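You operate a simulated robot arm through the tools that you are given. There is no shell and no other tool.

You run a simulated robot arm. Do the job below in one go: nothing can be reset, and whatever is moved stays where it is left.

## Task
Slide the yellow book off the dull patch and wax the patch.
Fine: the book goes back to the narrow oak table's wall edge; cover the whole patch with wax from the yellow tin on the rust cloth; cloth back, lid on the tin. Set down upright: rust cloth. A coat counts when it lies all over at full strength: go over it till it gets no stronger.
Where things are to end (x, y in the base frame): thick yellow book within 35 mm of [300, -980].

The check looks at the end state, three seconds after you hand in, the way a careful person would. Anything else that was tipped, shoved, dropped, spilled or broken makes it a failure. Lids that push on must go on centred and level and be pressed home; caps that screw on are set level and turned clockwise until they are tight. Flat cloth is picked up by pressing the open fingertips on it (5 to 10 N) and closing them slowly along it; thin cloth reads only 2 to 8 mm in the jaws.

## Robot
A 7-joint arm with a two-finger parallel gripper, fixed in place. Base frame: the origin is at the foot of the arm, x ahead of it, y to its left, z up. Readings come in mm, degrees, newtons and seconds.
Its first joint turns from -149.0 to 149.0 degrees. Payload 3.43 kg.
The tool frame sits at the grasp point between the pads (the TCP): z along the fingers, y along the line on which they close. The tips reach 30 mm beyond it. Largest opening 94 mm; finger width 28, thickness 10; the body of the gripper, 50 by 96 mm, starts 55 mm behind the TCP.
Orientation is told as [roll, pitch, yaw] about the base's x, y, z axes, in that order, counted from this pose: with the fingers straight down and closing along the base's y, the tool's x points along the base's -x, its y along +y and its z along -z.

## Interface
- The arm moves only by the tool move_arm. Its argument "moves" is a list of rows, each a list of 7 numbers: the finger opening in m, from 0 to 0.094, then the shift along the tool's x, y, z in m, then the turn, a rotation vector about the tool's x, y, z in degrees. In form: [[fingers, tx, ty, tz, rx, ry, rz], ...]. A call has 1 to 20 rows; each row shifts and turns the commanded pose from where the row before left it, along the tool's axes as they then stand. Each row takes 0.2 s and may step no farther than 50 mm and 8.6 degrees from the row before; otherwise, or with a gripper value out of range, the whole call is refused. A pose out of reach is approached as far as the arm can. The call stops where the force on the tool passes 40 N (or 10 N more than at its start, if that is more) or the arm is blocked; 0.2 s more then pass. The fingers move at their own pace (about 45 mm/s each) and stop on an object; they squeeze with about 24 N. The grip force told is the motor's: it shows also when the fingers shut on nothing. Time passes only in rows, and 0.2 s behind the last, so rows that do not move let the fingers close. It gives the time, the measured TCP pose, the force on the tool (base axes), the opening and the grip force at its end, in the units of the frame above (readings bear some noise), with the torque about the TCP (base axes, N m) and any sound that the robot's microphone picked up, and new pictures: "views" is both (left out), scene, wrist or none.
- Cameras (640 x 400 px; columns grow to the right, rows downward): "scene" is fixed at [400.1, -649.9, 1463]; the picture's right is [-0.86, 0.51, 0.00], its down [0.48, 0.80, -0.35] and it looks along [-0.18, -0.30, -0.94] (base axes); focal length 360 px, centre (320, 200). "wrist" rides on the gripper at [76, 14, -103] in the tool frame; the picture's right is [-0.18, 0.98, 0.00], its down [-0.75, -0.14, -0.64] and it looks along [-0.63, -0.12, 0.77] (tool axes); focal length 243 px, centre (320, 200).
- probe_pixels(camera, pixels): for up to 12 pixels [column, row] of the newest picture of that camera ("zoom" is the newest enlarged one), the place [x, y, z] in the base frame of the surface seen there, good to about 3 mm. No time passes.
- enlarge(camera, box): a new picture of the part [left, top, right, bottom] of that camera's present view, enlarged. No time passes.
- sign_off(): hands the job in; it is judged then, once.

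Leave the gripper open and the arm clear of the work at the hand-in unless told otherwise.

The tools are called after "Request:" as a command line: name --pt "numbers of a row" for each row, then --argument value for the rest, lists and objects as JSON in quotes. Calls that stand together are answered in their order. move_arm: Moves the arm, as the interface text tells. Its arguments: {"type":"object","properties":{"moves":{"type":"array"},"views":{"type":"string","enum":["both","scene","wrist","none"]}},"required":["moves"]} The other tools are called the same way: probe_pixels (camera, pixels) gives the place of the surface under pixels of a picture; enlarge (camera, box) takes an enlarged picture of a part of a camera's view; sign_off () hands the job in.

At the start:

```text
clock: 0.0
eef_pos: [340.1, -627.8, 986.8]
tcp_rot: [-0.1, 0.0, 0.1]
ft_force: [-0.4, 0.5, 0.4]
moment: [0.0, -0.01, 0.0]
width: 93.9
grasp_force: 0.0
```

scene: 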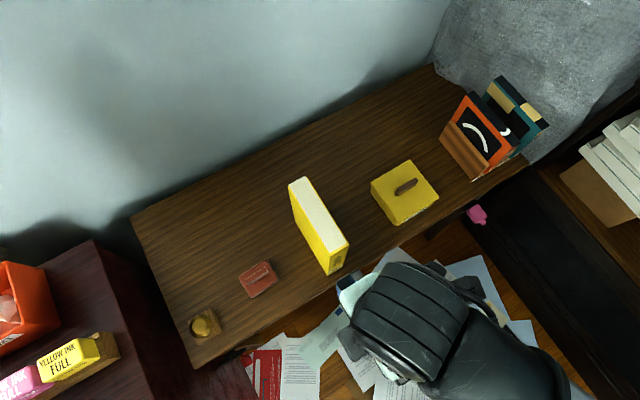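
wrist: 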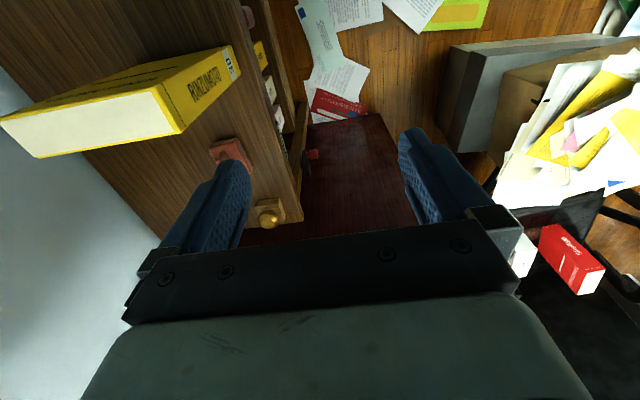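

I see a table with a yellow book standing upright near (318,225), a yellow box with a brown handle near (405,192), a rust-coloured block/cloth at (258,278), and a small brass object on a wooden square at (204,323). I'll enlarge parts of the scene to identify them before moving.

Request:
enlarge --camera "scene" --box '[120, 160, 360, 370]'

Request:
enlarge --camera "scene" --box '[340, 60, 560, 240]'

Request:
probe_pixels --camera "scene" --pixels '[[296, 182], [308, 179], [347, 242], [328, 250], [327, 274], [344, 267], [258, 278], [204, 323], [405, 190], [385, 185], [131, 215], [195, 366]]'

```text
1.90 times, centred on (240, 265) of scene
```

zoom: 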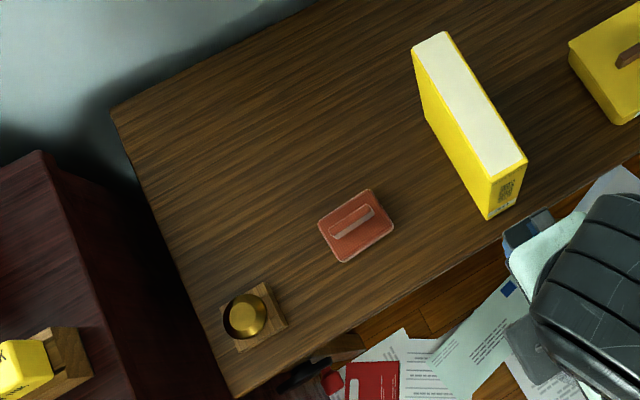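

```text
2.22 times, centred on (450, 150) of scene
```

zoom: 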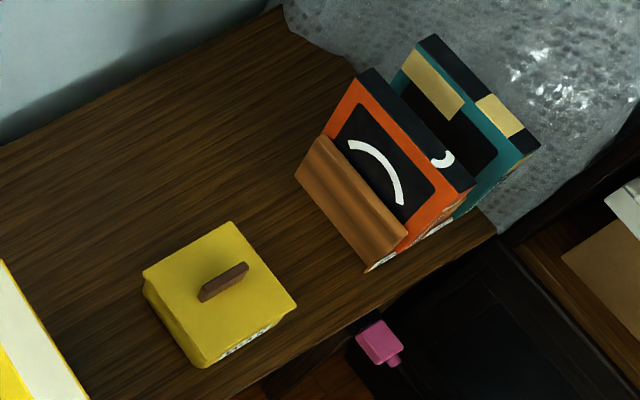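

```text
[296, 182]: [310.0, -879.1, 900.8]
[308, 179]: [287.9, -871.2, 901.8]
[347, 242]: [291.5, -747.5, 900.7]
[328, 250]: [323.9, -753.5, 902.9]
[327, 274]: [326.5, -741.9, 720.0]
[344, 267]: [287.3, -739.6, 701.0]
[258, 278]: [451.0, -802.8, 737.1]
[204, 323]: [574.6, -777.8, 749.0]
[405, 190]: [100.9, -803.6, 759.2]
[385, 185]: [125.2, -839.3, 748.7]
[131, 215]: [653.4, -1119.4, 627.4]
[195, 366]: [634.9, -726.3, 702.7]
```

The book stands upright (top z≈901, table z≈700), x about 288–324, y about -879 to -745. Next I'll look closer at the cloth, the brass thing and the yellow box, and look for the dull patch around the book.

Request:
enlarge --camera "scene" --box '[260, 160, 380, 290]'

Request:
enlarge --camera "scene" --box '[180, 250, 290, 350]'

Request:
probe_pixels --camera "zoom" --pixels '[[300, 200], [400, 250], [450, 150], [140, 360], [100, 300], [200, 380], [60, 120], [380, 100], [480, 60], [560, 130], [445, 220], [180, 380]]'

Request:
enlarge --camera "wrist" --box '[180, 110, 320, 250]'

```text
3.08 times, centred on (320, 225) of scene
```

zoom: 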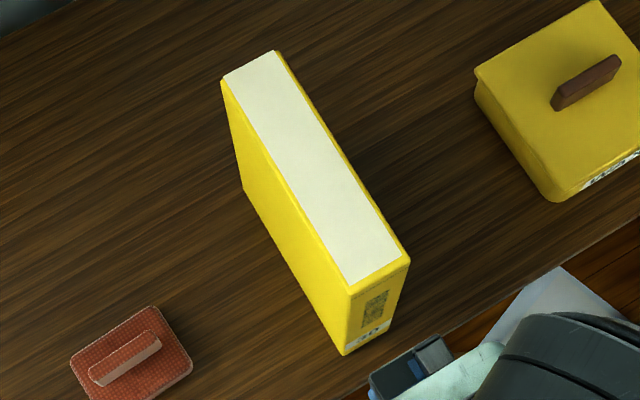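

```text
4.00 times, centred on (235, 300) of scene
```

zoom: 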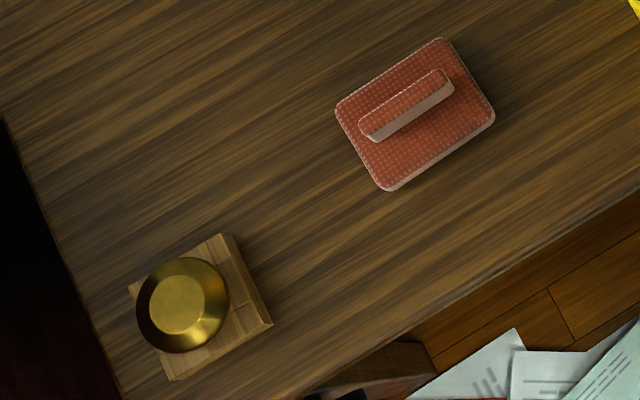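

```text
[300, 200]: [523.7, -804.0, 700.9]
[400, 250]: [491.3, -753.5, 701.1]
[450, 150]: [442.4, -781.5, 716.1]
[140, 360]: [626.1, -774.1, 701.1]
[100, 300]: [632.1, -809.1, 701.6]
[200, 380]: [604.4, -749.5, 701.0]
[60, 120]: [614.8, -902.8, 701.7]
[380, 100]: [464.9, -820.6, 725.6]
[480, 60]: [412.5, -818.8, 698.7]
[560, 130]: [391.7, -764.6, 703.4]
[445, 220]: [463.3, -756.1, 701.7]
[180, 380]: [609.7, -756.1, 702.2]
```

```text
2.86 times, centred on (250, 180) of wrist
```

zoom: 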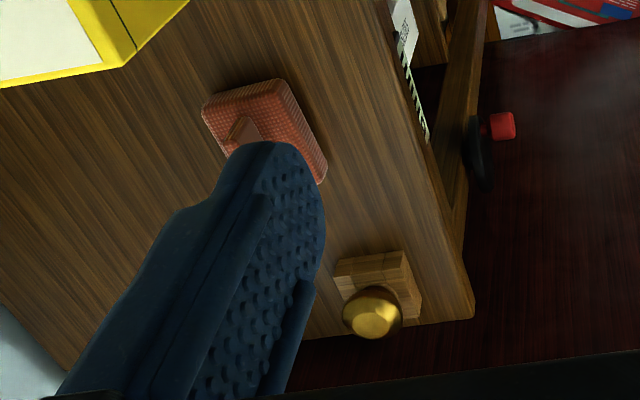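

The rust "cloth" is a pad with a ridge handle on top (base top z≈716, handle top ≈737). Now I'll study the yellow box with the brown handle and the shelf items, and probe its corners.

Request:
enlarge --camera "scene" --box '[360, 145, 450, 235]'

Request:
probe_pixels --camera "scene" --pixels '[[372, 184], [409, 161], [438, 193], [391, 222], [394, 194], [415, 179], [405, 187], [390, 217], [420, 205], [375, 194], [350, 180], [432, 66]]'

Request:
probe_pixels --camera "scene" --pixels '[[200, 180], [250, 155], [290, 135], [300, 130], [245, 160], [245, 163], [260, 160], [280, 150], [460, 140], [480, 180], [330, 120], [330, 140]]'

```text
4.44 times, centred on (405, 190) of scene
```

zoom: 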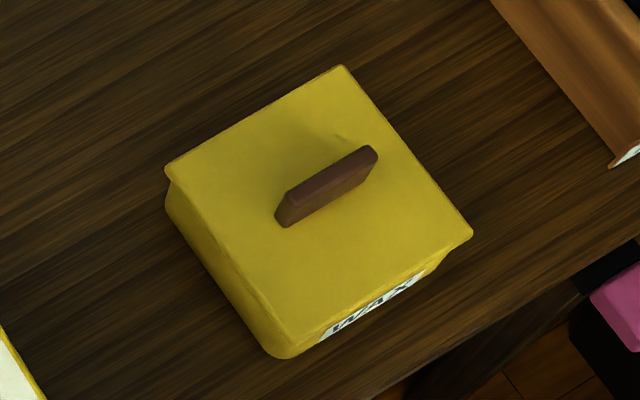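

```text
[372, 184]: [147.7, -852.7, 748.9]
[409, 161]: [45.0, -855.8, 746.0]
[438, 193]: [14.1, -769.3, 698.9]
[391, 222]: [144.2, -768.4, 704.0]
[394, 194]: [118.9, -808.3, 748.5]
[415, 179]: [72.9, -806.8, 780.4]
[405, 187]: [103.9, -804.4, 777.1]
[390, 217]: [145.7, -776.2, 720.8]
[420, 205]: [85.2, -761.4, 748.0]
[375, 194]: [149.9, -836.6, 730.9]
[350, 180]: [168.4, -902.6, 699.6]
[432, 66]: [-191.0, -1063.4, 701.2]
```

```text
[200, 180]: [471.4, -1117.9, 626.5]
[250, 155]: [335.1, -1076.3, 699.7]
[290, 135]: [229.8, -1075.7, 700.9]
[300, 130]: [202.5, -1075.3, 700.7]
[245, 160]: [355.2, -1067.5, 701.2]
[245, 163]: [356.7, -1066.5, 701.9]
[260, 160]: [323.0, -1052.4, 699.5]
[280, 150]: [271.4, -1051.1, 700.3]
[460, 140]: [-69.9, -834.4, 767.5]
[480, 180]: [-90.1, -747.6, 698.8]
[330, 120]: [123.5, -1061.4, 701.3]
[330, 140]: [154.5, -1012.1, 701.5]
```

The yellow box reads "WAX": tin lid x≈44–150, y≈-857 to -757, top z≈748, with a handle along x up to z≈779. The table is at z≈701 with the wall edge at y≈-1078. The book's thickness runs along x, so I'll turn the gripper 90° (rz=+90 in tool, yaw -90) so the fingers close along x, staying in place up here.

Request:
move_arm --pt "0.094 0 0 0 0 0 7.5" --pt "0.094 0 0 0 0 0 7.5" --pt "0.094 0 0 0 0 0 7.5" --pt "0.094 0 0 0 0 0 7.5" --pt "0.094 0 0 0 0 0 7.5" --pt "0.094 0 0 0 0 0 7.5" --pt "0.094 0 0 0 0 0 7.5" --pt "0.094 0 0 0 0 0 7.5" --pt "0.094 0 0 0 0 0 7.5" --pt "0.094 0 0 0 0 0 7.5" --pt "0.094 0 0 0 0 0 7.5" --pt "0.094 0 0 0 0 0 7.5" --pt "0.094 0 0 0 0 0 0"

```text
clock: 2.8
eef_pos: [338.2, -626.6, 985.2]
tcp_rot: [0.0, -0.1, -90.0]
ft_force: [0.1, 0.2, 0.3]
moment: [0.0, 0.02, 0.01]
width: 93.9
grasp_force: 0.1
```

scene: 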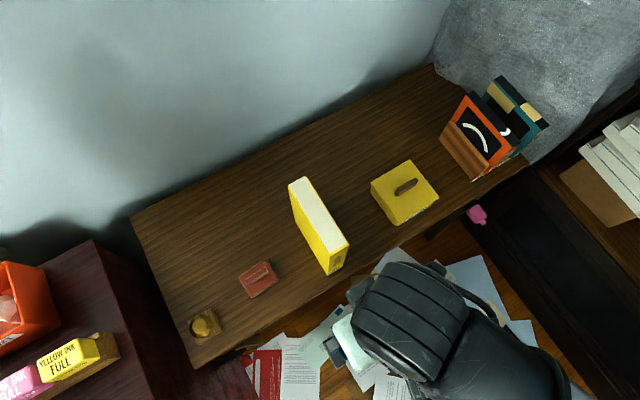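
wrist: 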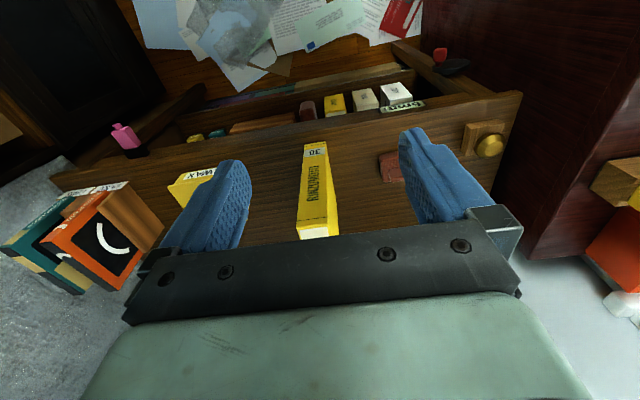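

Yaw is now -90: tool x = base +y, tool y = base +x. The book's top works out to x 291–327, y -878 to -744 (centre 309, -811). I'll move above its front portion (309, -775) at present height.

Request:
move_arm --pt "0.094 -0.037 -0.0073 0 0 0 0" --pt "0.094 -0.037 -0.0073 0 0 0 0" --pt "0.094 -0.037 -0.0073 0 0 0 0" --pt "0.094 -0.037 -0.0073 0 0 0 0" --pt "0.094 0 0 0.03 0 0 0" --pt "0.094 0 0 0 0 0 0"

```text
clock: 4.2
eef_pos: [309.9, -775.6, 956.1]
tcp_rot: [0.0, -0.3, -89.9]
ft_force: [0.0, 1.0, -0.6]
moment: [0.01, 0.02, -0.01]
width: 94.2
grasp_force: 0.1
```

scene: 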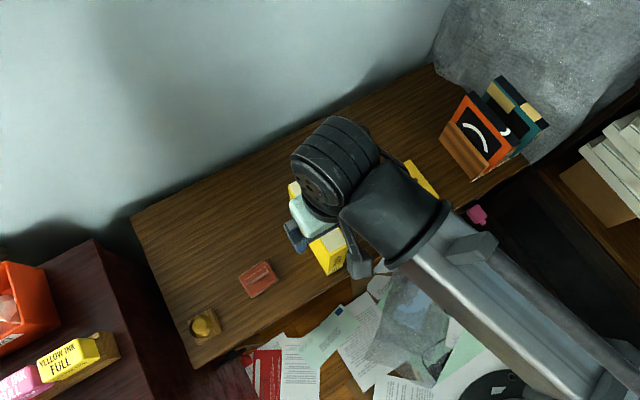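
wrist: 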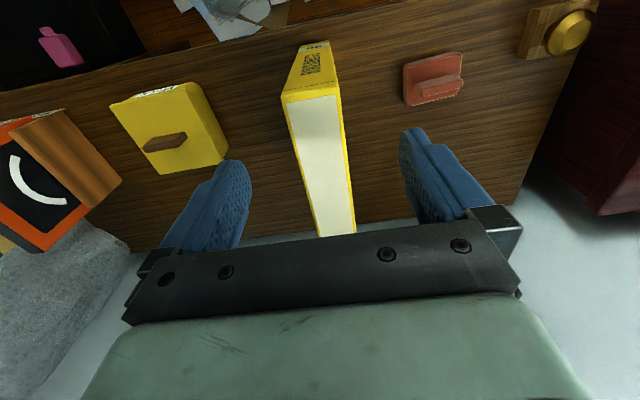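

The gripper straddles the book (between the fingers in the wrist view). I'll descend to z≈868 (tips 838, body bottom ≈923 above the book top 901) and close on the book.

Request:
move_arm --pt "0.094 0 0 0.03 0 0 0" --pt "0.094 0 0 0.03 0 0 0" --pt "0.094 0 0 0.028 0 0 0" --pt "0.094 0 0 0 0 0 0" --pt "0.06 0 0 0 0 0 0" --pt "0.045 0 0 0 0 0 0" --pt "0.03 0 0 0 0 0 0" --pt "0.025 0 0 0 0 0 0" --pt "0.025 0 0 0 0 0 0"

```text
clock: 6.2
eef_pos: [310.7, -775.5, 868.3]
tcp_rot: [0.0, 0.0, -89.9]
ft_force: [-1.9, -0.9, 0.5]
moment: [-0.06, 0.28, -0.11]
width: 42.5
grasp_force: 24.2
```

scene: 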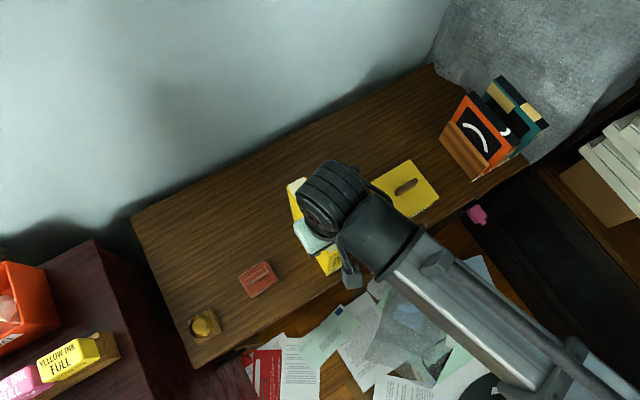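
wrist: 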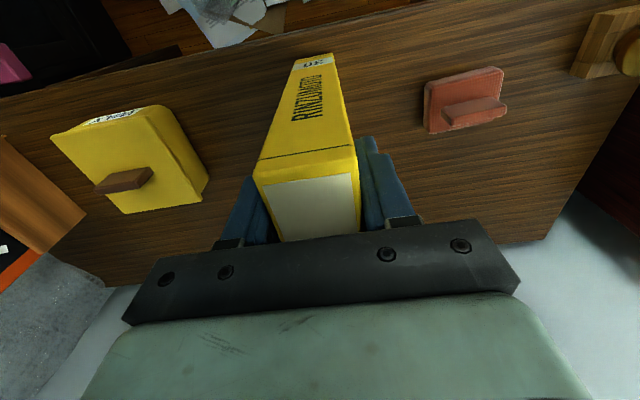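

The book is gripped (42.5 mm, 24 N). Now I'll slide it along -y towards the wall in small steps, first 80 mm, with a slight shift to -x.

Request:
move_arm --pt "0.025 -0.008 0 0 0 0 0" --pt "0.025 -0.012 -0.001 0 0 0 0" --pt "0.025 -0.012 -0.001 0 0 0 0" --pt "0.025 -0.012 -0.001 0 0 0 0" --pt "0.025 -0.012 -0.001 0 0 0 0" --pt "0.025 -0.012 -0.001 0 0 0 0" --pt "0.025 -0.012 0 0 0 0 0" --pt "0.025 0 0 0 0 0 0"

```text
clock: 8.0
eef_pos: [304.8, -856.1, 868.4]
tcp_rot: [0.0, -0.1, -89.9]
ft_force: [0.7, 0.9, 0.8]
moment: [0.21, -0.06, -0.04]
width: 42.2
grasp_force: 24.0
```

scene: 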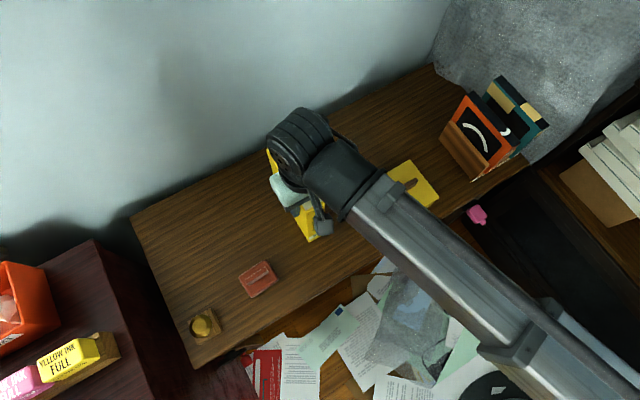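
wrist: 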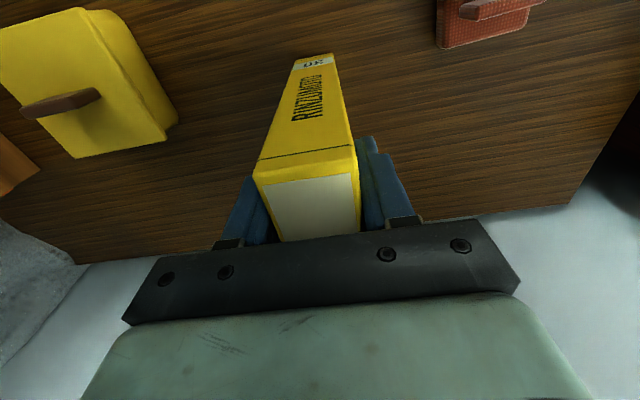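

The book follows with low force. I'll continue another 60 mm and check the reach.

Request:
move_arm --pt "0.025 -0.01 0 0 0 0 0" --pt "0.025 -0.01 0 0 0 0 0" --pt "0.025 -0.01 0 0 0 0 0" --pt "0.025 -0.01 -0.001 0 0 0 0" --pt "0.025 -0.01 -0.001 0 0 0 0" --pt "0.025 -0.01 -0.001 0 0 0 0" --pt "0.025 0 0 0 0 0 0"

```text
clock: 9.6
eef_pos: [303.2, -915.6, 867.3]
tcp_rot: [-0.1, -0.2, -90.0]
ft_force: [1.3, 0.3, 0.2]
moment: [-0.02, -0.08, 0.08]
width: 42.2
grasp_force: 23.9
```

scene: 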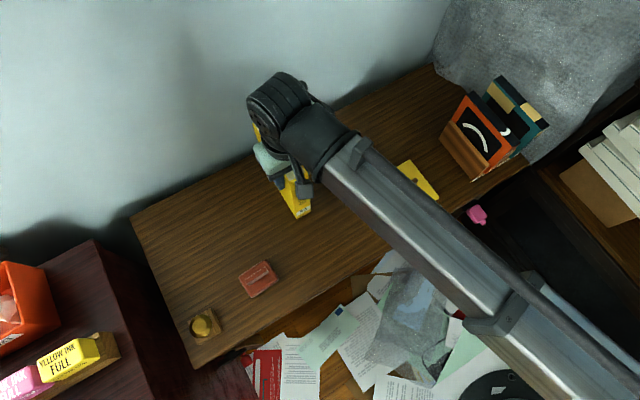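
wrist: 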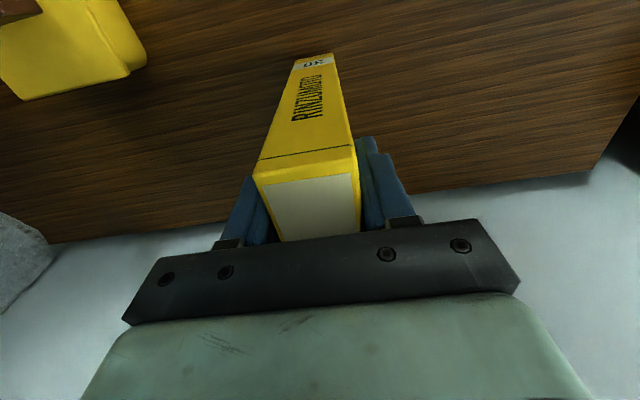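

Sliding well; the book centre is now about y=-951. I'll try 26 mm more, to centre ≈ -977.

Request:
move_arm --pt "0.025 -0.009 0 0 0 0 0" --pt "0.025 -0.009 0 0 0 0 0" --pt "0.025 -0.008 0 0 0 0 0" --pt "0.025 0 0 0 0 0 0"

```text
clock: 10.6
eef_pos: [301.9, -942.2, 868.2]
tcp_rot: [0.1, -0.1, -89.9]
ft_force: [-0.9, -1.6, 0.0]
moment: [0.22, 0.01, -0.02]
width: 42.5
grasp_force: 24.3
```

scene: 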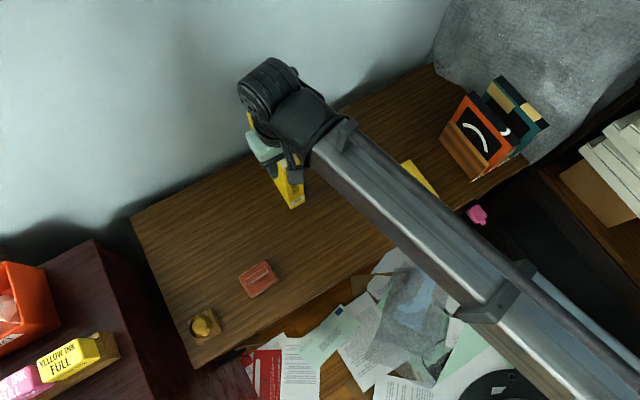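
wrist: 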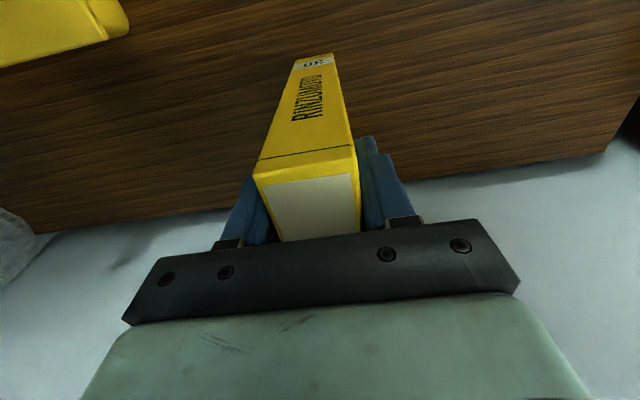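

TCP moved 167 mm, so the book centre should be ≈(301, -978). I'll open the fingers gently and rise clear.

Request:
move_arm --pt "0.05 0 0 0 0 0 0" --pt "0.07 0 0 0 0 0 0" --pt "0.094 0 0 0 0 0 0" --pt "0.094 0 0 0 0 0 0" --pt "0.094 0 0 -0.02 0 0 0" --pt "0.094 0 0 -0.03 0 0 0" --pt "0.094 0 0 -0.04 0 0 0" --pt "0.094 0.04 0 -0.02 0 0 0" --pt "0.094 0.05 0 0 0 0 0" --pt "0.094 0.05 0 0 0 0 0" --pt "0.094 0.05 0 0 0 0 0" --pt "0.094 0.05 0 0 0 0 0" --pt "0.094 0.05 0 0 0 0 0" --pt "0.094 0 0 0 0 0 0"

Request:
enlarge --camera "scene" --box '[220, 120, 400, 290]'

```text
clock: 13.6
eef_pos: [302.2, -650.8, 977.7]
tcp_rot: [0.1, -0.1, -89.8]
ft_force: [0.7, 0.2, -0.8]
moment: [-0.02, 0.01, 0.01]
width: 93.9
grasp_force: 0.1
```

scene: 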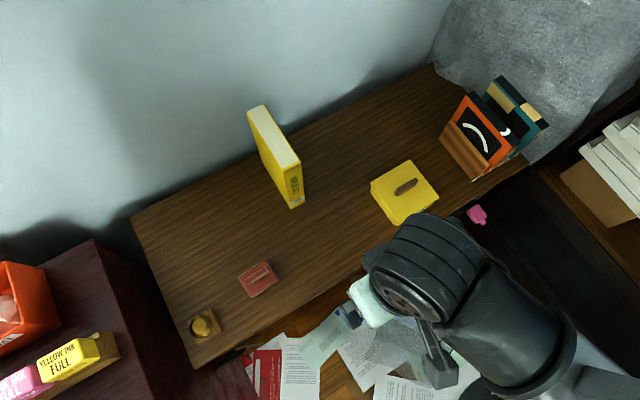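
wrist: 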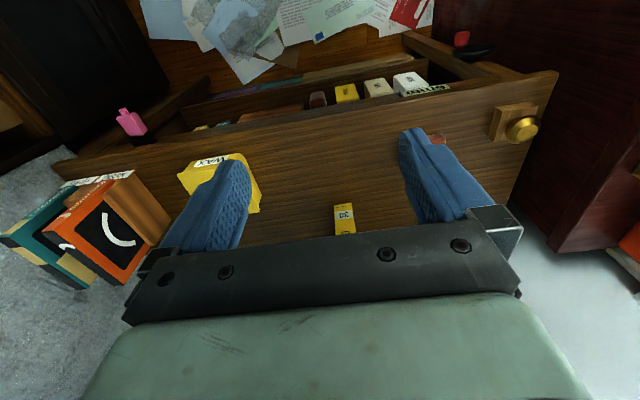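

```text
2.35 times, centred on (310, 205) of scene
```

zoom: 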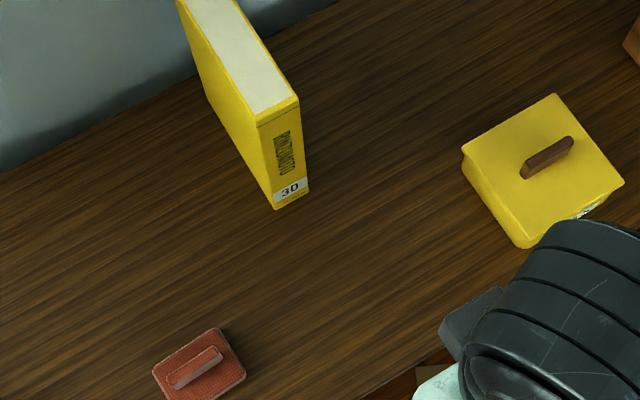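

The book now stands near the wall. I'll look closely at where it stood for the dull patch (around scene (300–340, 215–270)).

Request:
enlarge --camera "scene" --box '[265, 190, 375, 290]'

Request:
probe_pixels --camera "zoom" --pixels '[[320, 200], [150, 60], [150, 250], [450, 100], [300, 300]]'

Request:
enlarge --camera "scene" --box '[280, 205, 340, 250]'

Request:
probe_pixels --camera "scene" --pixels '[[249, 110], [263, 105], [299, 162], [284, 170], [292, 208], [303, 203], [310, 230], [330, 220]]'

```text
4.00 times, centred on (320, 240) of scene
```

zoom: 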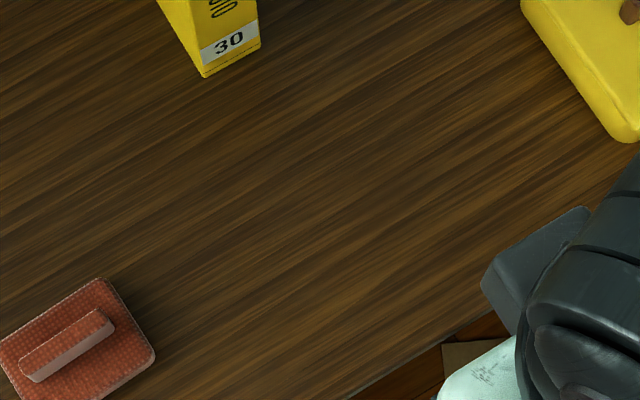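

```text
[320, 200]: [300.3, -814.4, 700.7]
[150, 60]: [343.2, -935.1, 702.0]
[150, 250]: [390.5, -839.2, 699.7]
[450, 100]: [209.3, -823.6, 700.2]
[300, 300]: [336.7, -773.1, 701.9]
```

```text
8.89 times, centred on (310, 228) of scene
```

zoom: 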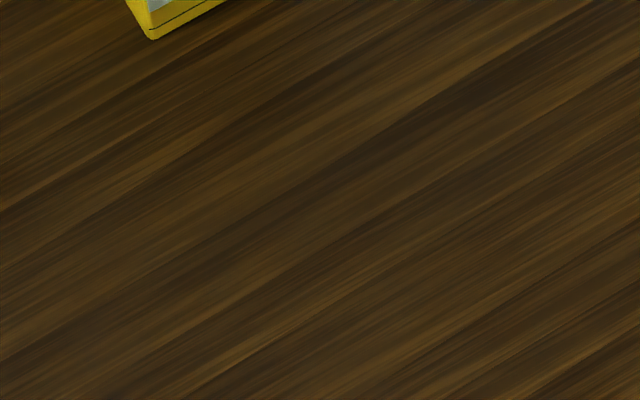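

```text
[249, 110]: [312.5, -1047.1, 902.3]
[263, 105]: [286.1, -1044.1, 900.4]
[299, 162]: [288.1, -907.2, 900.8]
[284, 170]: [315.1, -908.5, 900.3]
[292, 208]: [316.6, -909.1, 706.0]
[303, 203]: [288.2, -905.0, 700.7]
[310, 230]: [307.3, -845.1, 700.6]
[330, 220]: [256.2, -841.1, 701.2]
```

The book is at x 286–316, y -1047 to -907 (centre ≈(301,-977)) – good. The patch isn't obvious from the scene camera, so I'll examine the wrist view at a shallower angle between the fingers.

Request:
enlarge --camera "wrist" --box '[245, 100, 405, 230]'

Request:
probe_pixels --camera "zoom" --pixels '[[100, 150], [320, 150], [520, 150], [320, 220], [100, 250], [520, 250]]'

```text
3.08 times, centred on (325, 165) of wrist
```

zoom: 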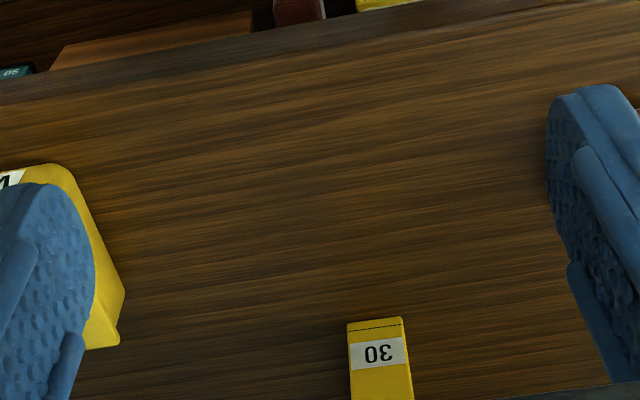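

```text
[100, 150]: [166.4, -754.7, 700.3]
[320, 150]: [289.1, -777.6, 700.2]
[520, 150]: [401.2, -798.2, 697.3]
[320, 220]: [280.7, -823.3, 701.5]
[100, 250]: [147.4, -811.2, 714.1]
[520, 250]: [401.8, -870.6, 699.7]
```

Nothing clear-cut yet. I'll lower the wrist camera for a closer look at the spot: to TCP ≈(302,-681,850), nothing is in the way there.

Request:
move_arm --pt "0.094 -0.03 0 0.04 0 0 0" --pt "0.094 0 0 0.045 0 0 0" --pt "0.094 0 0 0.045 0 0 0" --pt "0.094 0 0 0 0 0 0" --views "wrist"

Request:
enlarge --camera "wrist" --box '[220, 80, 420, 230]'

```text
clock: 14.6
eef_pos: [301.2, -680.6, 849.0]
tcp_rot: [0.0, -0.2, -89.9]
ft_force: [-0.2, -0.2, -0.1]
moment: [0.01, -0.02, -0.03]
width: 94.2
grasp_force: 0.1
```

wrist: 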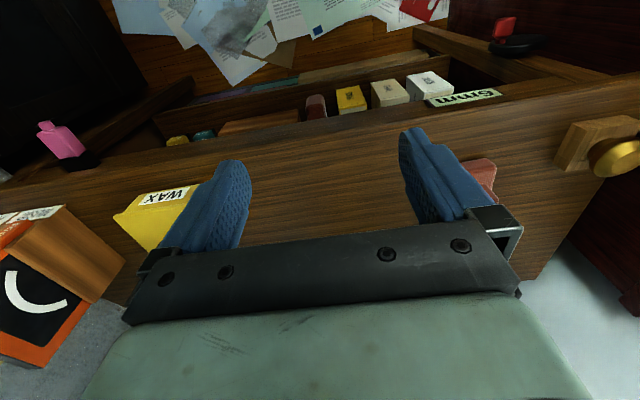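

```text
2.67 times, centred on (320, 155) of wrist
```

zoom: 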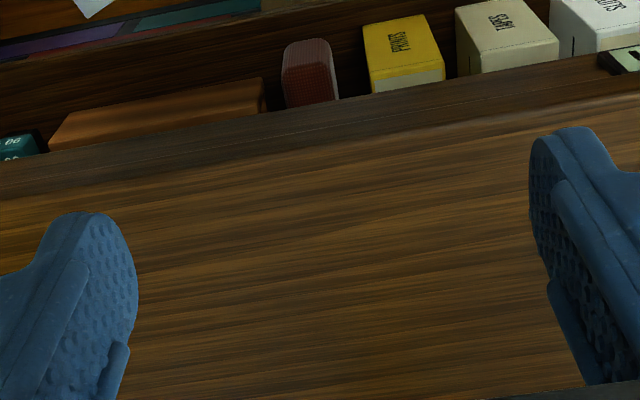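

No obvious patch in this view either. I'll back the arm away and up so the scene camera sees the whole tabletop unobstructed, then compare the tabletop's tones.

Request:
move_arm --pt "0.094 0 0 -0.045 0 0 0" --pt "0.094 0 0 -0.045 0 0 0" --pt "0.094 0.03 0 -0.045 0 0 0" --pt "0.094 0.04 0 0 0 0 0" --pt "0.094 0.03 -0.04 0 0 0 0" --pt "0.094 0 -0.05 0 0 0 0" --pt "0.094 0 -0.05 0 0 0 0" --pt "0.094 0 0 0 0 0 0"

Request:
enlarge --camera "scene" --box '[180, 130, 400, 300]'

```text
refused: row 3 steps farther than a row can; nothing moved
```

```text
2.35 times, centred on (290, 215) of scene
```

zoom: 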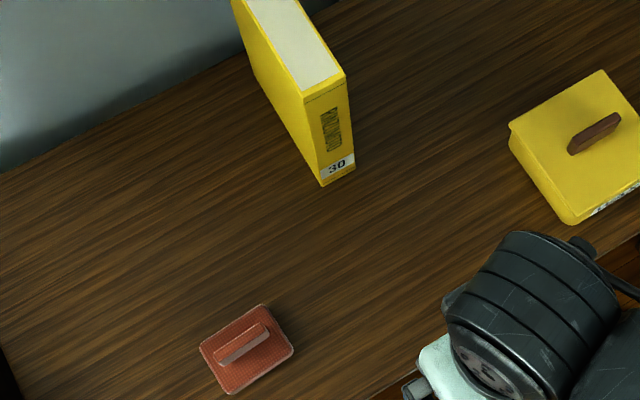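

That call was refused for a step over 50 mm. I'll redo it with shorter steps.

Request:
move_arm --pt "0.094 0 0 -0.045 0 0 0" --pt "0.094 0 0 -0.045 0 0 0" --pt "0.094 0.02 0 -0.045 0 0 0" --pt "0.094 0.04 0 0 0 0 0" --pt "0.094 0.03 -0.035 0 0 0 0" --pt "0.094 0 -0.048 0 0 0 0" --pt "0.094 0 -0.048 0 0 0 0" --pt "0.094 0 0 0 0 0 0"

Request:
enlarge --camera "scene" --box '[240, 170, 400, 290]'

Request:
enlarge --camera "wrist" --box '[200, 90, 420, 250]'

```text
clock: 16.4
eef_pos: [169.7, -591.7, 981.7]
tcp_rot: [0.0, -0.2, -89.9]
ft_force: [1.3, 0.5, -0.3]
moment: [0.01, 0.0, -0.02]
width: 94.2
grasp_force: 0.0
```

scene: 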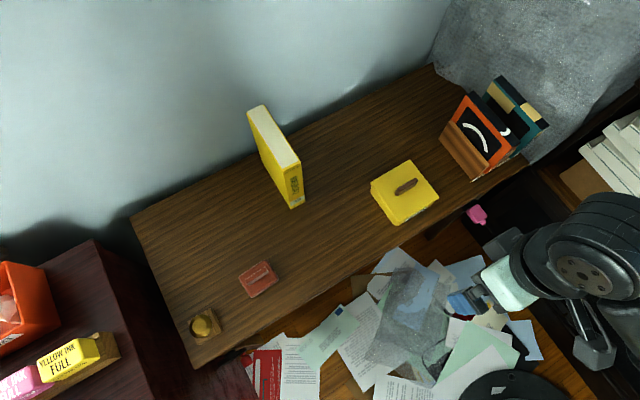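
wrist: 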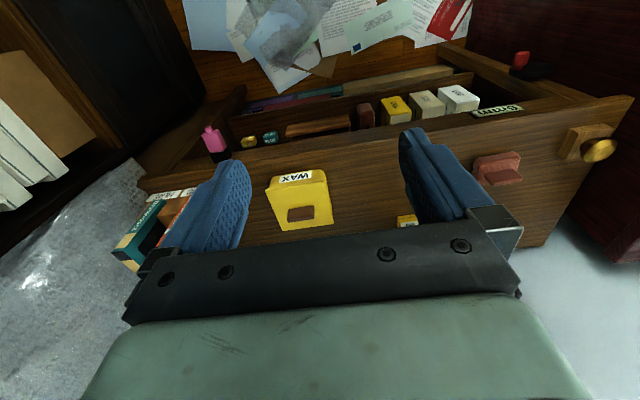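

```text
3.33 times, centred on (320, 230) of scene
```

zoom: 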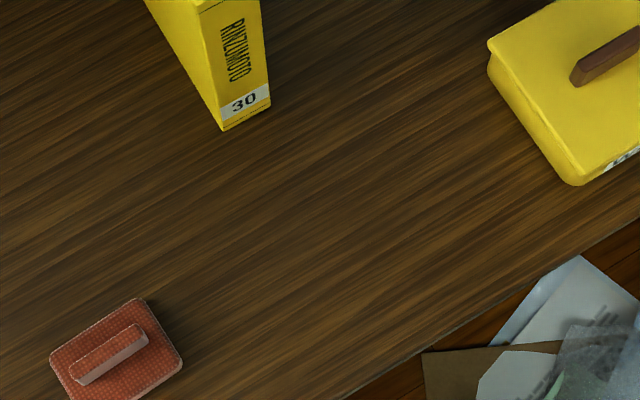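

```text
2.50 times, centred on (310, 170) of wrist
```

zoom: 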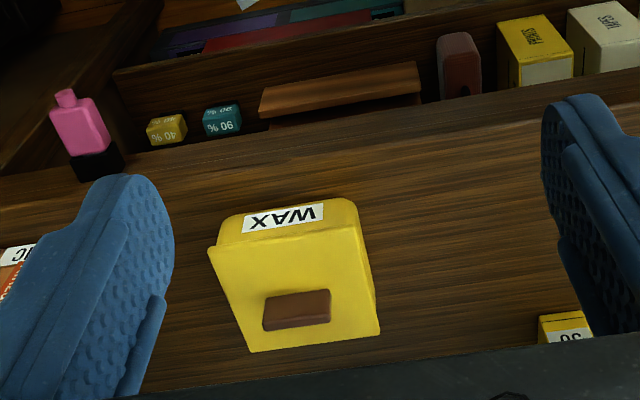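

I can't clearly separate a patch yet. I'll take tighter crops at the book's old footprint and beside it to compare tones.

Request:
enlarge --camera "scene" --box '[270, 195, 350, 275]'

Request:
enlarge --camera "scene" --box '[130, 60, 530, 370]'

Request:
enlarge --camera "scene" --box '[150, 170, 260, 270]'

```text
5.00 times, centred on (310, 235) of scene
```

zoom: 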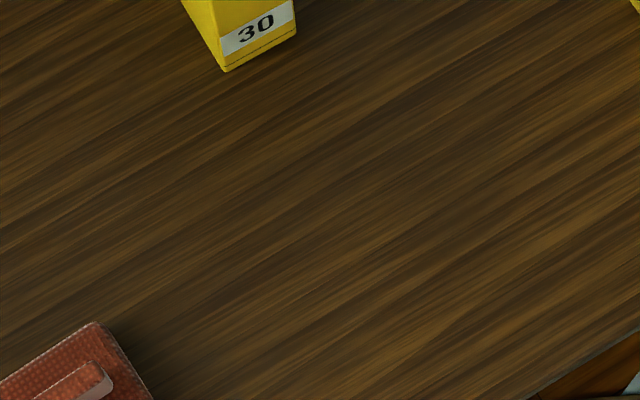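

```text
1.29 times, centred on (330, 215) of scene
```

zoom: 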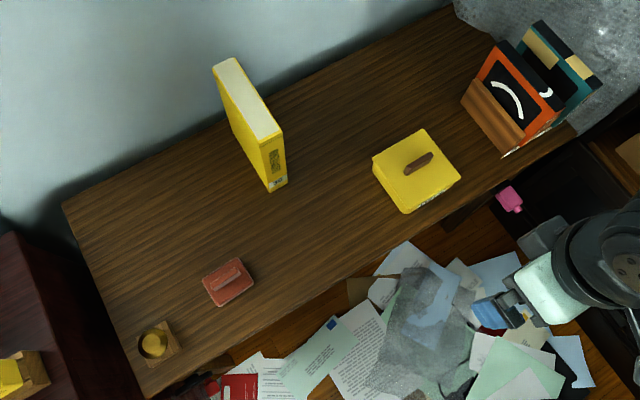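

```text
4.00 times, centred on (205, 220) of scene
```

zoom: 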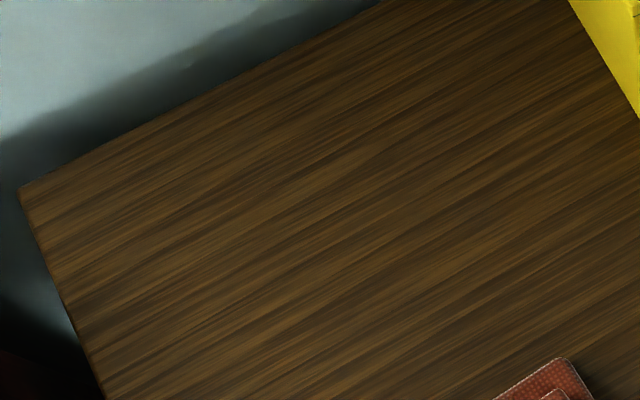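

The centre of the 5× crop looks a bit darker/greyer, but I'm not certain. I'll bring the wrist camera closer over the spot: TCP to (302,-715,800); the fingers stay 70 mm above the table.

Request:
move_arm --pt "0.094 -0.03 0.033 0 0 0 0" --pt "0.094 -0.03 0.033 0 0 0 0" --pt "0.094 -0.03 0.033 0 0 0 0" --pt "0.094 -0.033 0.033 0 0 0 0" --pt "0.094 0 0 0.045 0 0 0" --pt "0.094 0 0 0.045 0 0 0" --pt "0.094 0 0 0.045 0 0 0" --pt "0.094 0 0 0.045 0 0 0" --pt "0.094 0 0 0 0 0 0" --views "wrist"

Request:
enlarge --camera "wrist" --box '[220, 80, 420, 230]'

Request:
probe_pixels --camera "zoom" --pixels '[[200, 150], [320, 150], [460, 150], [200, 300], [320, 300], [460, 300], [320, 220], [320, 370]]'

```text
clock: 18.4
eef_pos: [302.4, -714.8, 802.3]
tcp_rot: [0.0, -0.2, -89.8]
ft_force: [-0.6, 0.1, -0.5]
moment: [0.0, 0.01, -0.01]
width: 94.2
grasp_force: 0.1
```

wrist: 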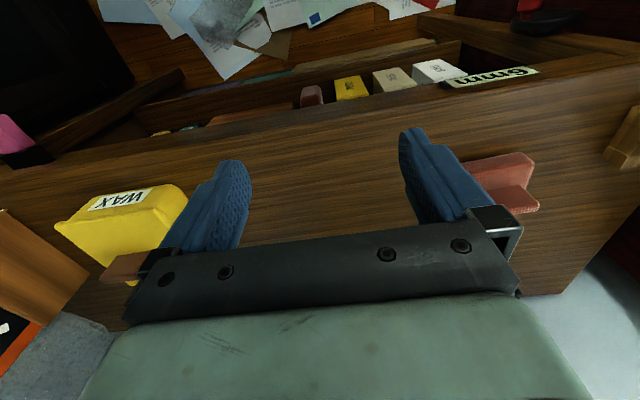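

```text
2.67 times, centred on (320, 155) of wrist
```

zoom: 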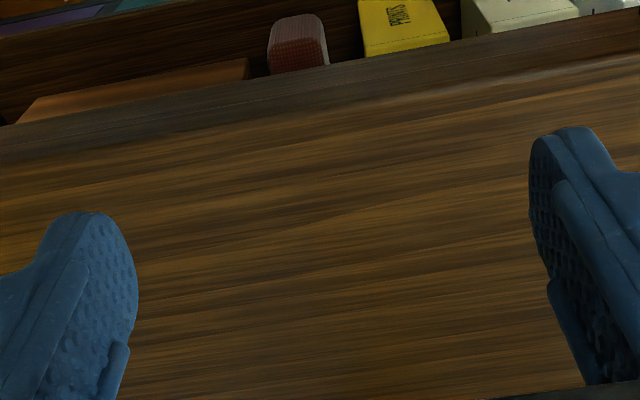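

```text
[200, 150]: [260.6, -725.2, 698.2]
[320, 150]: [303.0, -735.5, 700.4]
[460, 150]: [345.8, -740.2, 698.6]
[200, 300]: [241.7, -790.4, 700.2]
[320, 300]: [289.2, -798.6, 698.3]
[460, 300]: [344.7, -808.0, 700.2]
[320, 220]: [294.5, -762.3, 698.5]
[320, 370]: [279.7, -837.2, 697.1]
```

The close-up doesn't show a crisp outline; the patch must lie under the old book footprint (centre ≈(309,-811)), and it may show up better once wax goes on. I'll go on to the tin: raise, turn back to yaw 0 (lid handle and pad handle both run along x), so the fingers close along y.

Request:
move_arm --pt "0.094 0 0 -0.045 0 0 0" --pt "0.094 0 0 -0.045 0 0 0" --pt "0.094 0.03 -0.03 -0.02 0 0 0" --pt "0.094 0 0 0 0 0 -7.5" --pt "0.094 0 0 0 0 0 -7.5" --pt "0.094 0 0 0 0 0 -7.5" --pt "0.094 0 0 0 0 0 -7.5" --pt "0.094 0 0 0 0 0 -7.5" --pt "0.094 0 0 0 0 0 -7.5" --pt "0.094 0 0 0 0 0 -7.5" --pt "0.094 0 0 0 0 0 -7.5" --pt "0.094 0 0 0 0 0 -7.5" --pt "0.094 0 0 0 0 0 -7.5" --pt "0.094 0 0 0 0 0 -7.5" --pt "0.094 0 0 0 0 0 -7.5" --pt "0.094 0 0 0 0 0 0"

Request:
enlarge --camera "wrist" --box '[160, 20, 400, 200]'

```text
clock: 21.8
eef_pos: [274.8, -684.8, 913.5]
tcp_rot: [-0.2, 0.0, 0.2]
ft_force: [0.7, -0.6, 0.2]
moment: [0.01, -0.01, 0.01]
width: 93.9
grasp_force: 0.0
```

scene: 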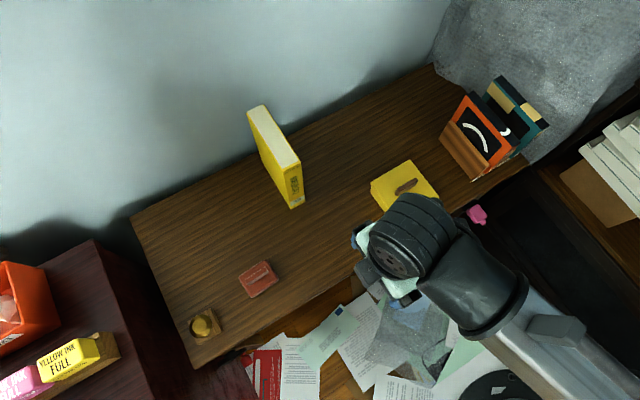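
wrist: 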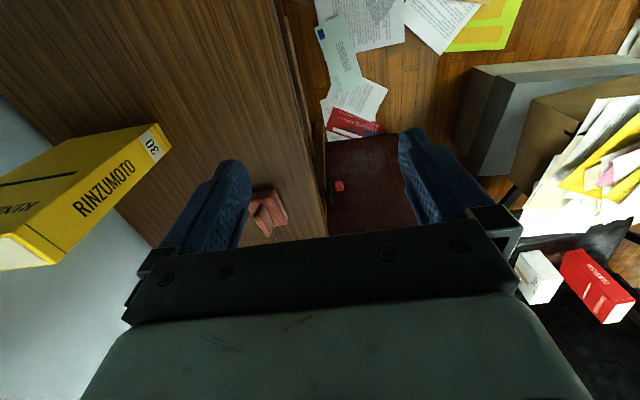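

```text
2.22 times, centred on (280, 110) of wrist
```

zoom: 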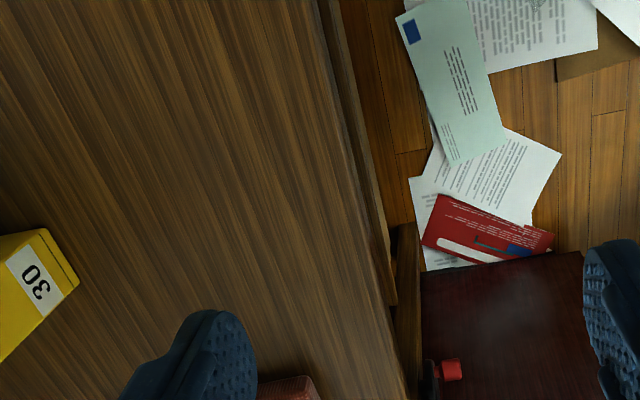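

Still no crisp patch, so I'll proceed to the tin. The lid handle centre works out to (97,-807), 46 mm long along x, top z≈779. I'll move over it at z≈870 first.

Request:
move_arm --pt "0.094 0.0356 -0.0243 0 0 0 0" --pt "0.094 0.0356 -0.0243 0 0 0 0" --pt "0.094 0.0356 -0.0243 0 0 0 0" --pt "0.094 0.0356 -0.0243 0 0 0 0" --pt "0.094 0.0356 -0.0243 0.02 0 0 0" --pt "0.094 0 0 0.02 0 0 0" --pt "0.094 0 0 0 0 0 0"

```text
clock: 23.4
eef_pos: [94.2, -808.0, 873.2]
tcp_rot: [-0.2, 0.0, 0.0]
ft_force: [-0.3, 0.1, -0.1]
moment: [-0.01, 0.01, -0.02]
width: 94.1
grasp_force: 0.0
```

scene: 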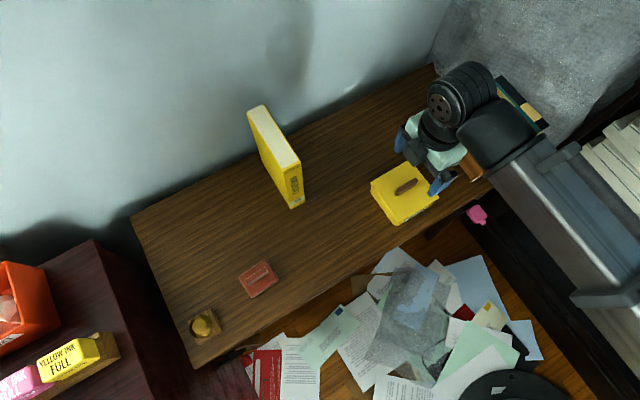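
wrist: 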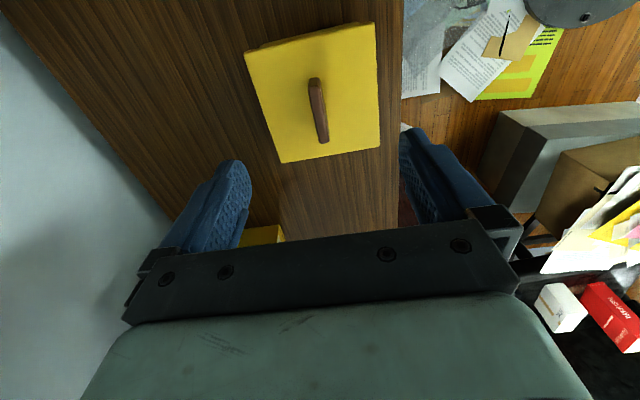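

I'm above the tin. I'll probe the handle in the wrist view for an exact centre before descending.

Request:
enlarge --camera "wrist" --box '[230, 10, 400, 180]'

Request:
probe_pixels --camera "wrist" --pixels '[[316, 82], [317, 95], [320, 105], [321, 112], [312, 81], [327, 140], [300, 100], [350, 100], [265, 60], [360, 40], [370, 140], [290, 155]]'

```text
2.35 times, centred on (315, 95) of wrist
```

zoom: 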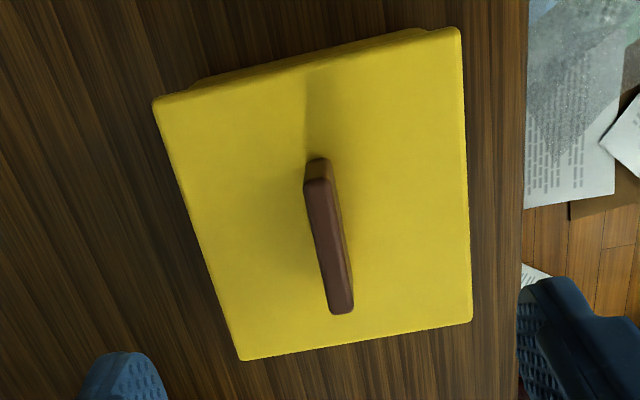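

```text
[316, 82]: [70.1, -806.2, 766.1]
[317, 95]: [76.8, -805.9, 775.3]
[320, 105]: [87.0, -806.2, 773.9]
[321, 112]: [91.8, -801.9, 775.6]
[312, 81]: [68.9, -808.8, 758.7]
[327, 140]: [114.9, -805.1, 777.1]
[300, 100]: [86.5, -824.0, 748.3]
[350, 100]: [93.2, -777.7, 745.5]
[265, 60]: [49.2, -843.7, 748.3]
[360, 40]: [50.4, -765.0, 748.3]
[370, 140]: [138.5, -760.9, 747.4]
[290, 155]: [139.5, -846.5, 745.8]
```

The handle centre is ≈(94,-805.5), top z≈777; I'm at (94.2,-808). I'll shift +2.5 mm in y, descend to z≈784 (tips ≈754, above lid 748), and close on the handle.

Request:
move_arm --pt "0.06 0 0.0025 0.03 0 0 0" --pt "0.06 0 0 0.03 0 0 0" --pt "0.06 0 0 0.02 0 0 0" --pt "0.06 0 0 0.009 0 0 0" --pt "0.04 0 0 0 0 0 0" --pt "0.02 0 0 0 0 0 0" --pt "0.005 0 0 0 0 0 0" --pt "0.005 0 0 0 0 0 0" --pt "0.005 0 0 0 0 0 0"

```text
clock: 25.4
eef_pos: [95.3, -804.7, 785.5]
tcp_rot: [-0.1, -0.1, 0.1]
ft_force: [0.2, -1.9, -0.9]
moment: [-0.12, 0.0, 0.06]
width: 9.1
grasp_force: 23.8
```

scene: 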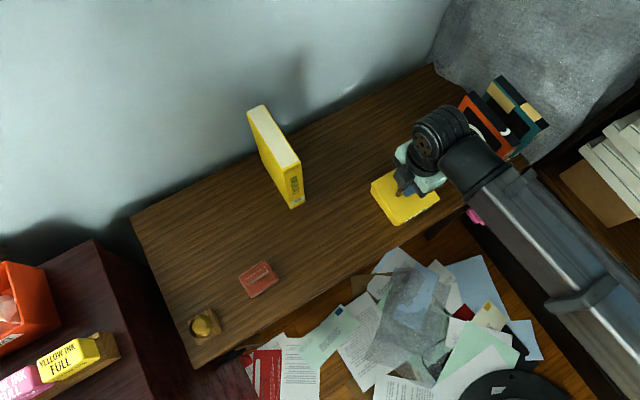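
wrist: 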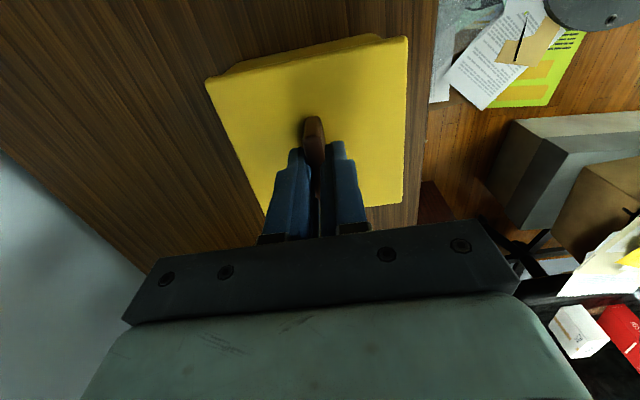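

The handle is gripped at 9.1 mm, with seated TCP z=785.5. Now I'll lift gently in small steps to pull the lid off.

Request:
move_arm --pt "0.005 0 0 -0.003 0 0 0" --pt "0.005 0 0 -0.003 0 0 0" --pt "0.005 0 0 -0.004 0 0 0" --pt "0.005 0 0 -0.005 0 0 0" --pt "0.005 0 0 -0.005 0 0 0" --pt "0.005 0 0 0 0 0 0"

Request:
enlarge --camera "scene" --box '[350, 130, 470, 240]'

```text
clock: 26.8
eef_pos: [94.3, -804.3, 804.0]
tcp_rot: [-0.1, 0.0, 0.1]
ft_force: [-0.1, 0.4, -1.1]
moment: [-0.03, 0.0, 0.01]
width: 9.0
grasp_force: 24.0
```

scene: 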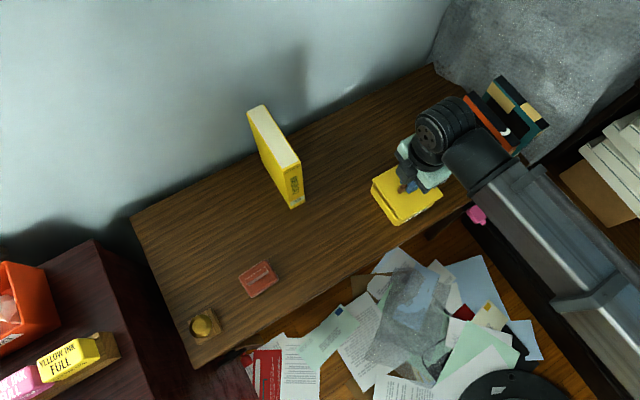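
wrist: 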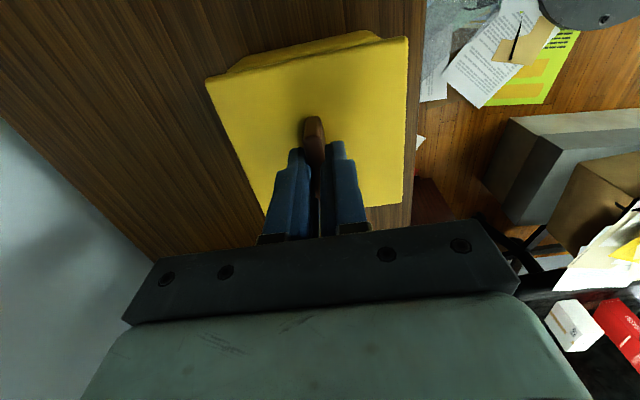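

```text
3.64 times, centred on (410, 185) of scene
```

zoom: 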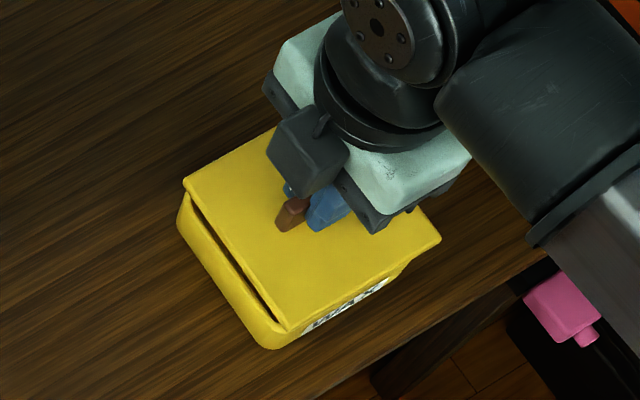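

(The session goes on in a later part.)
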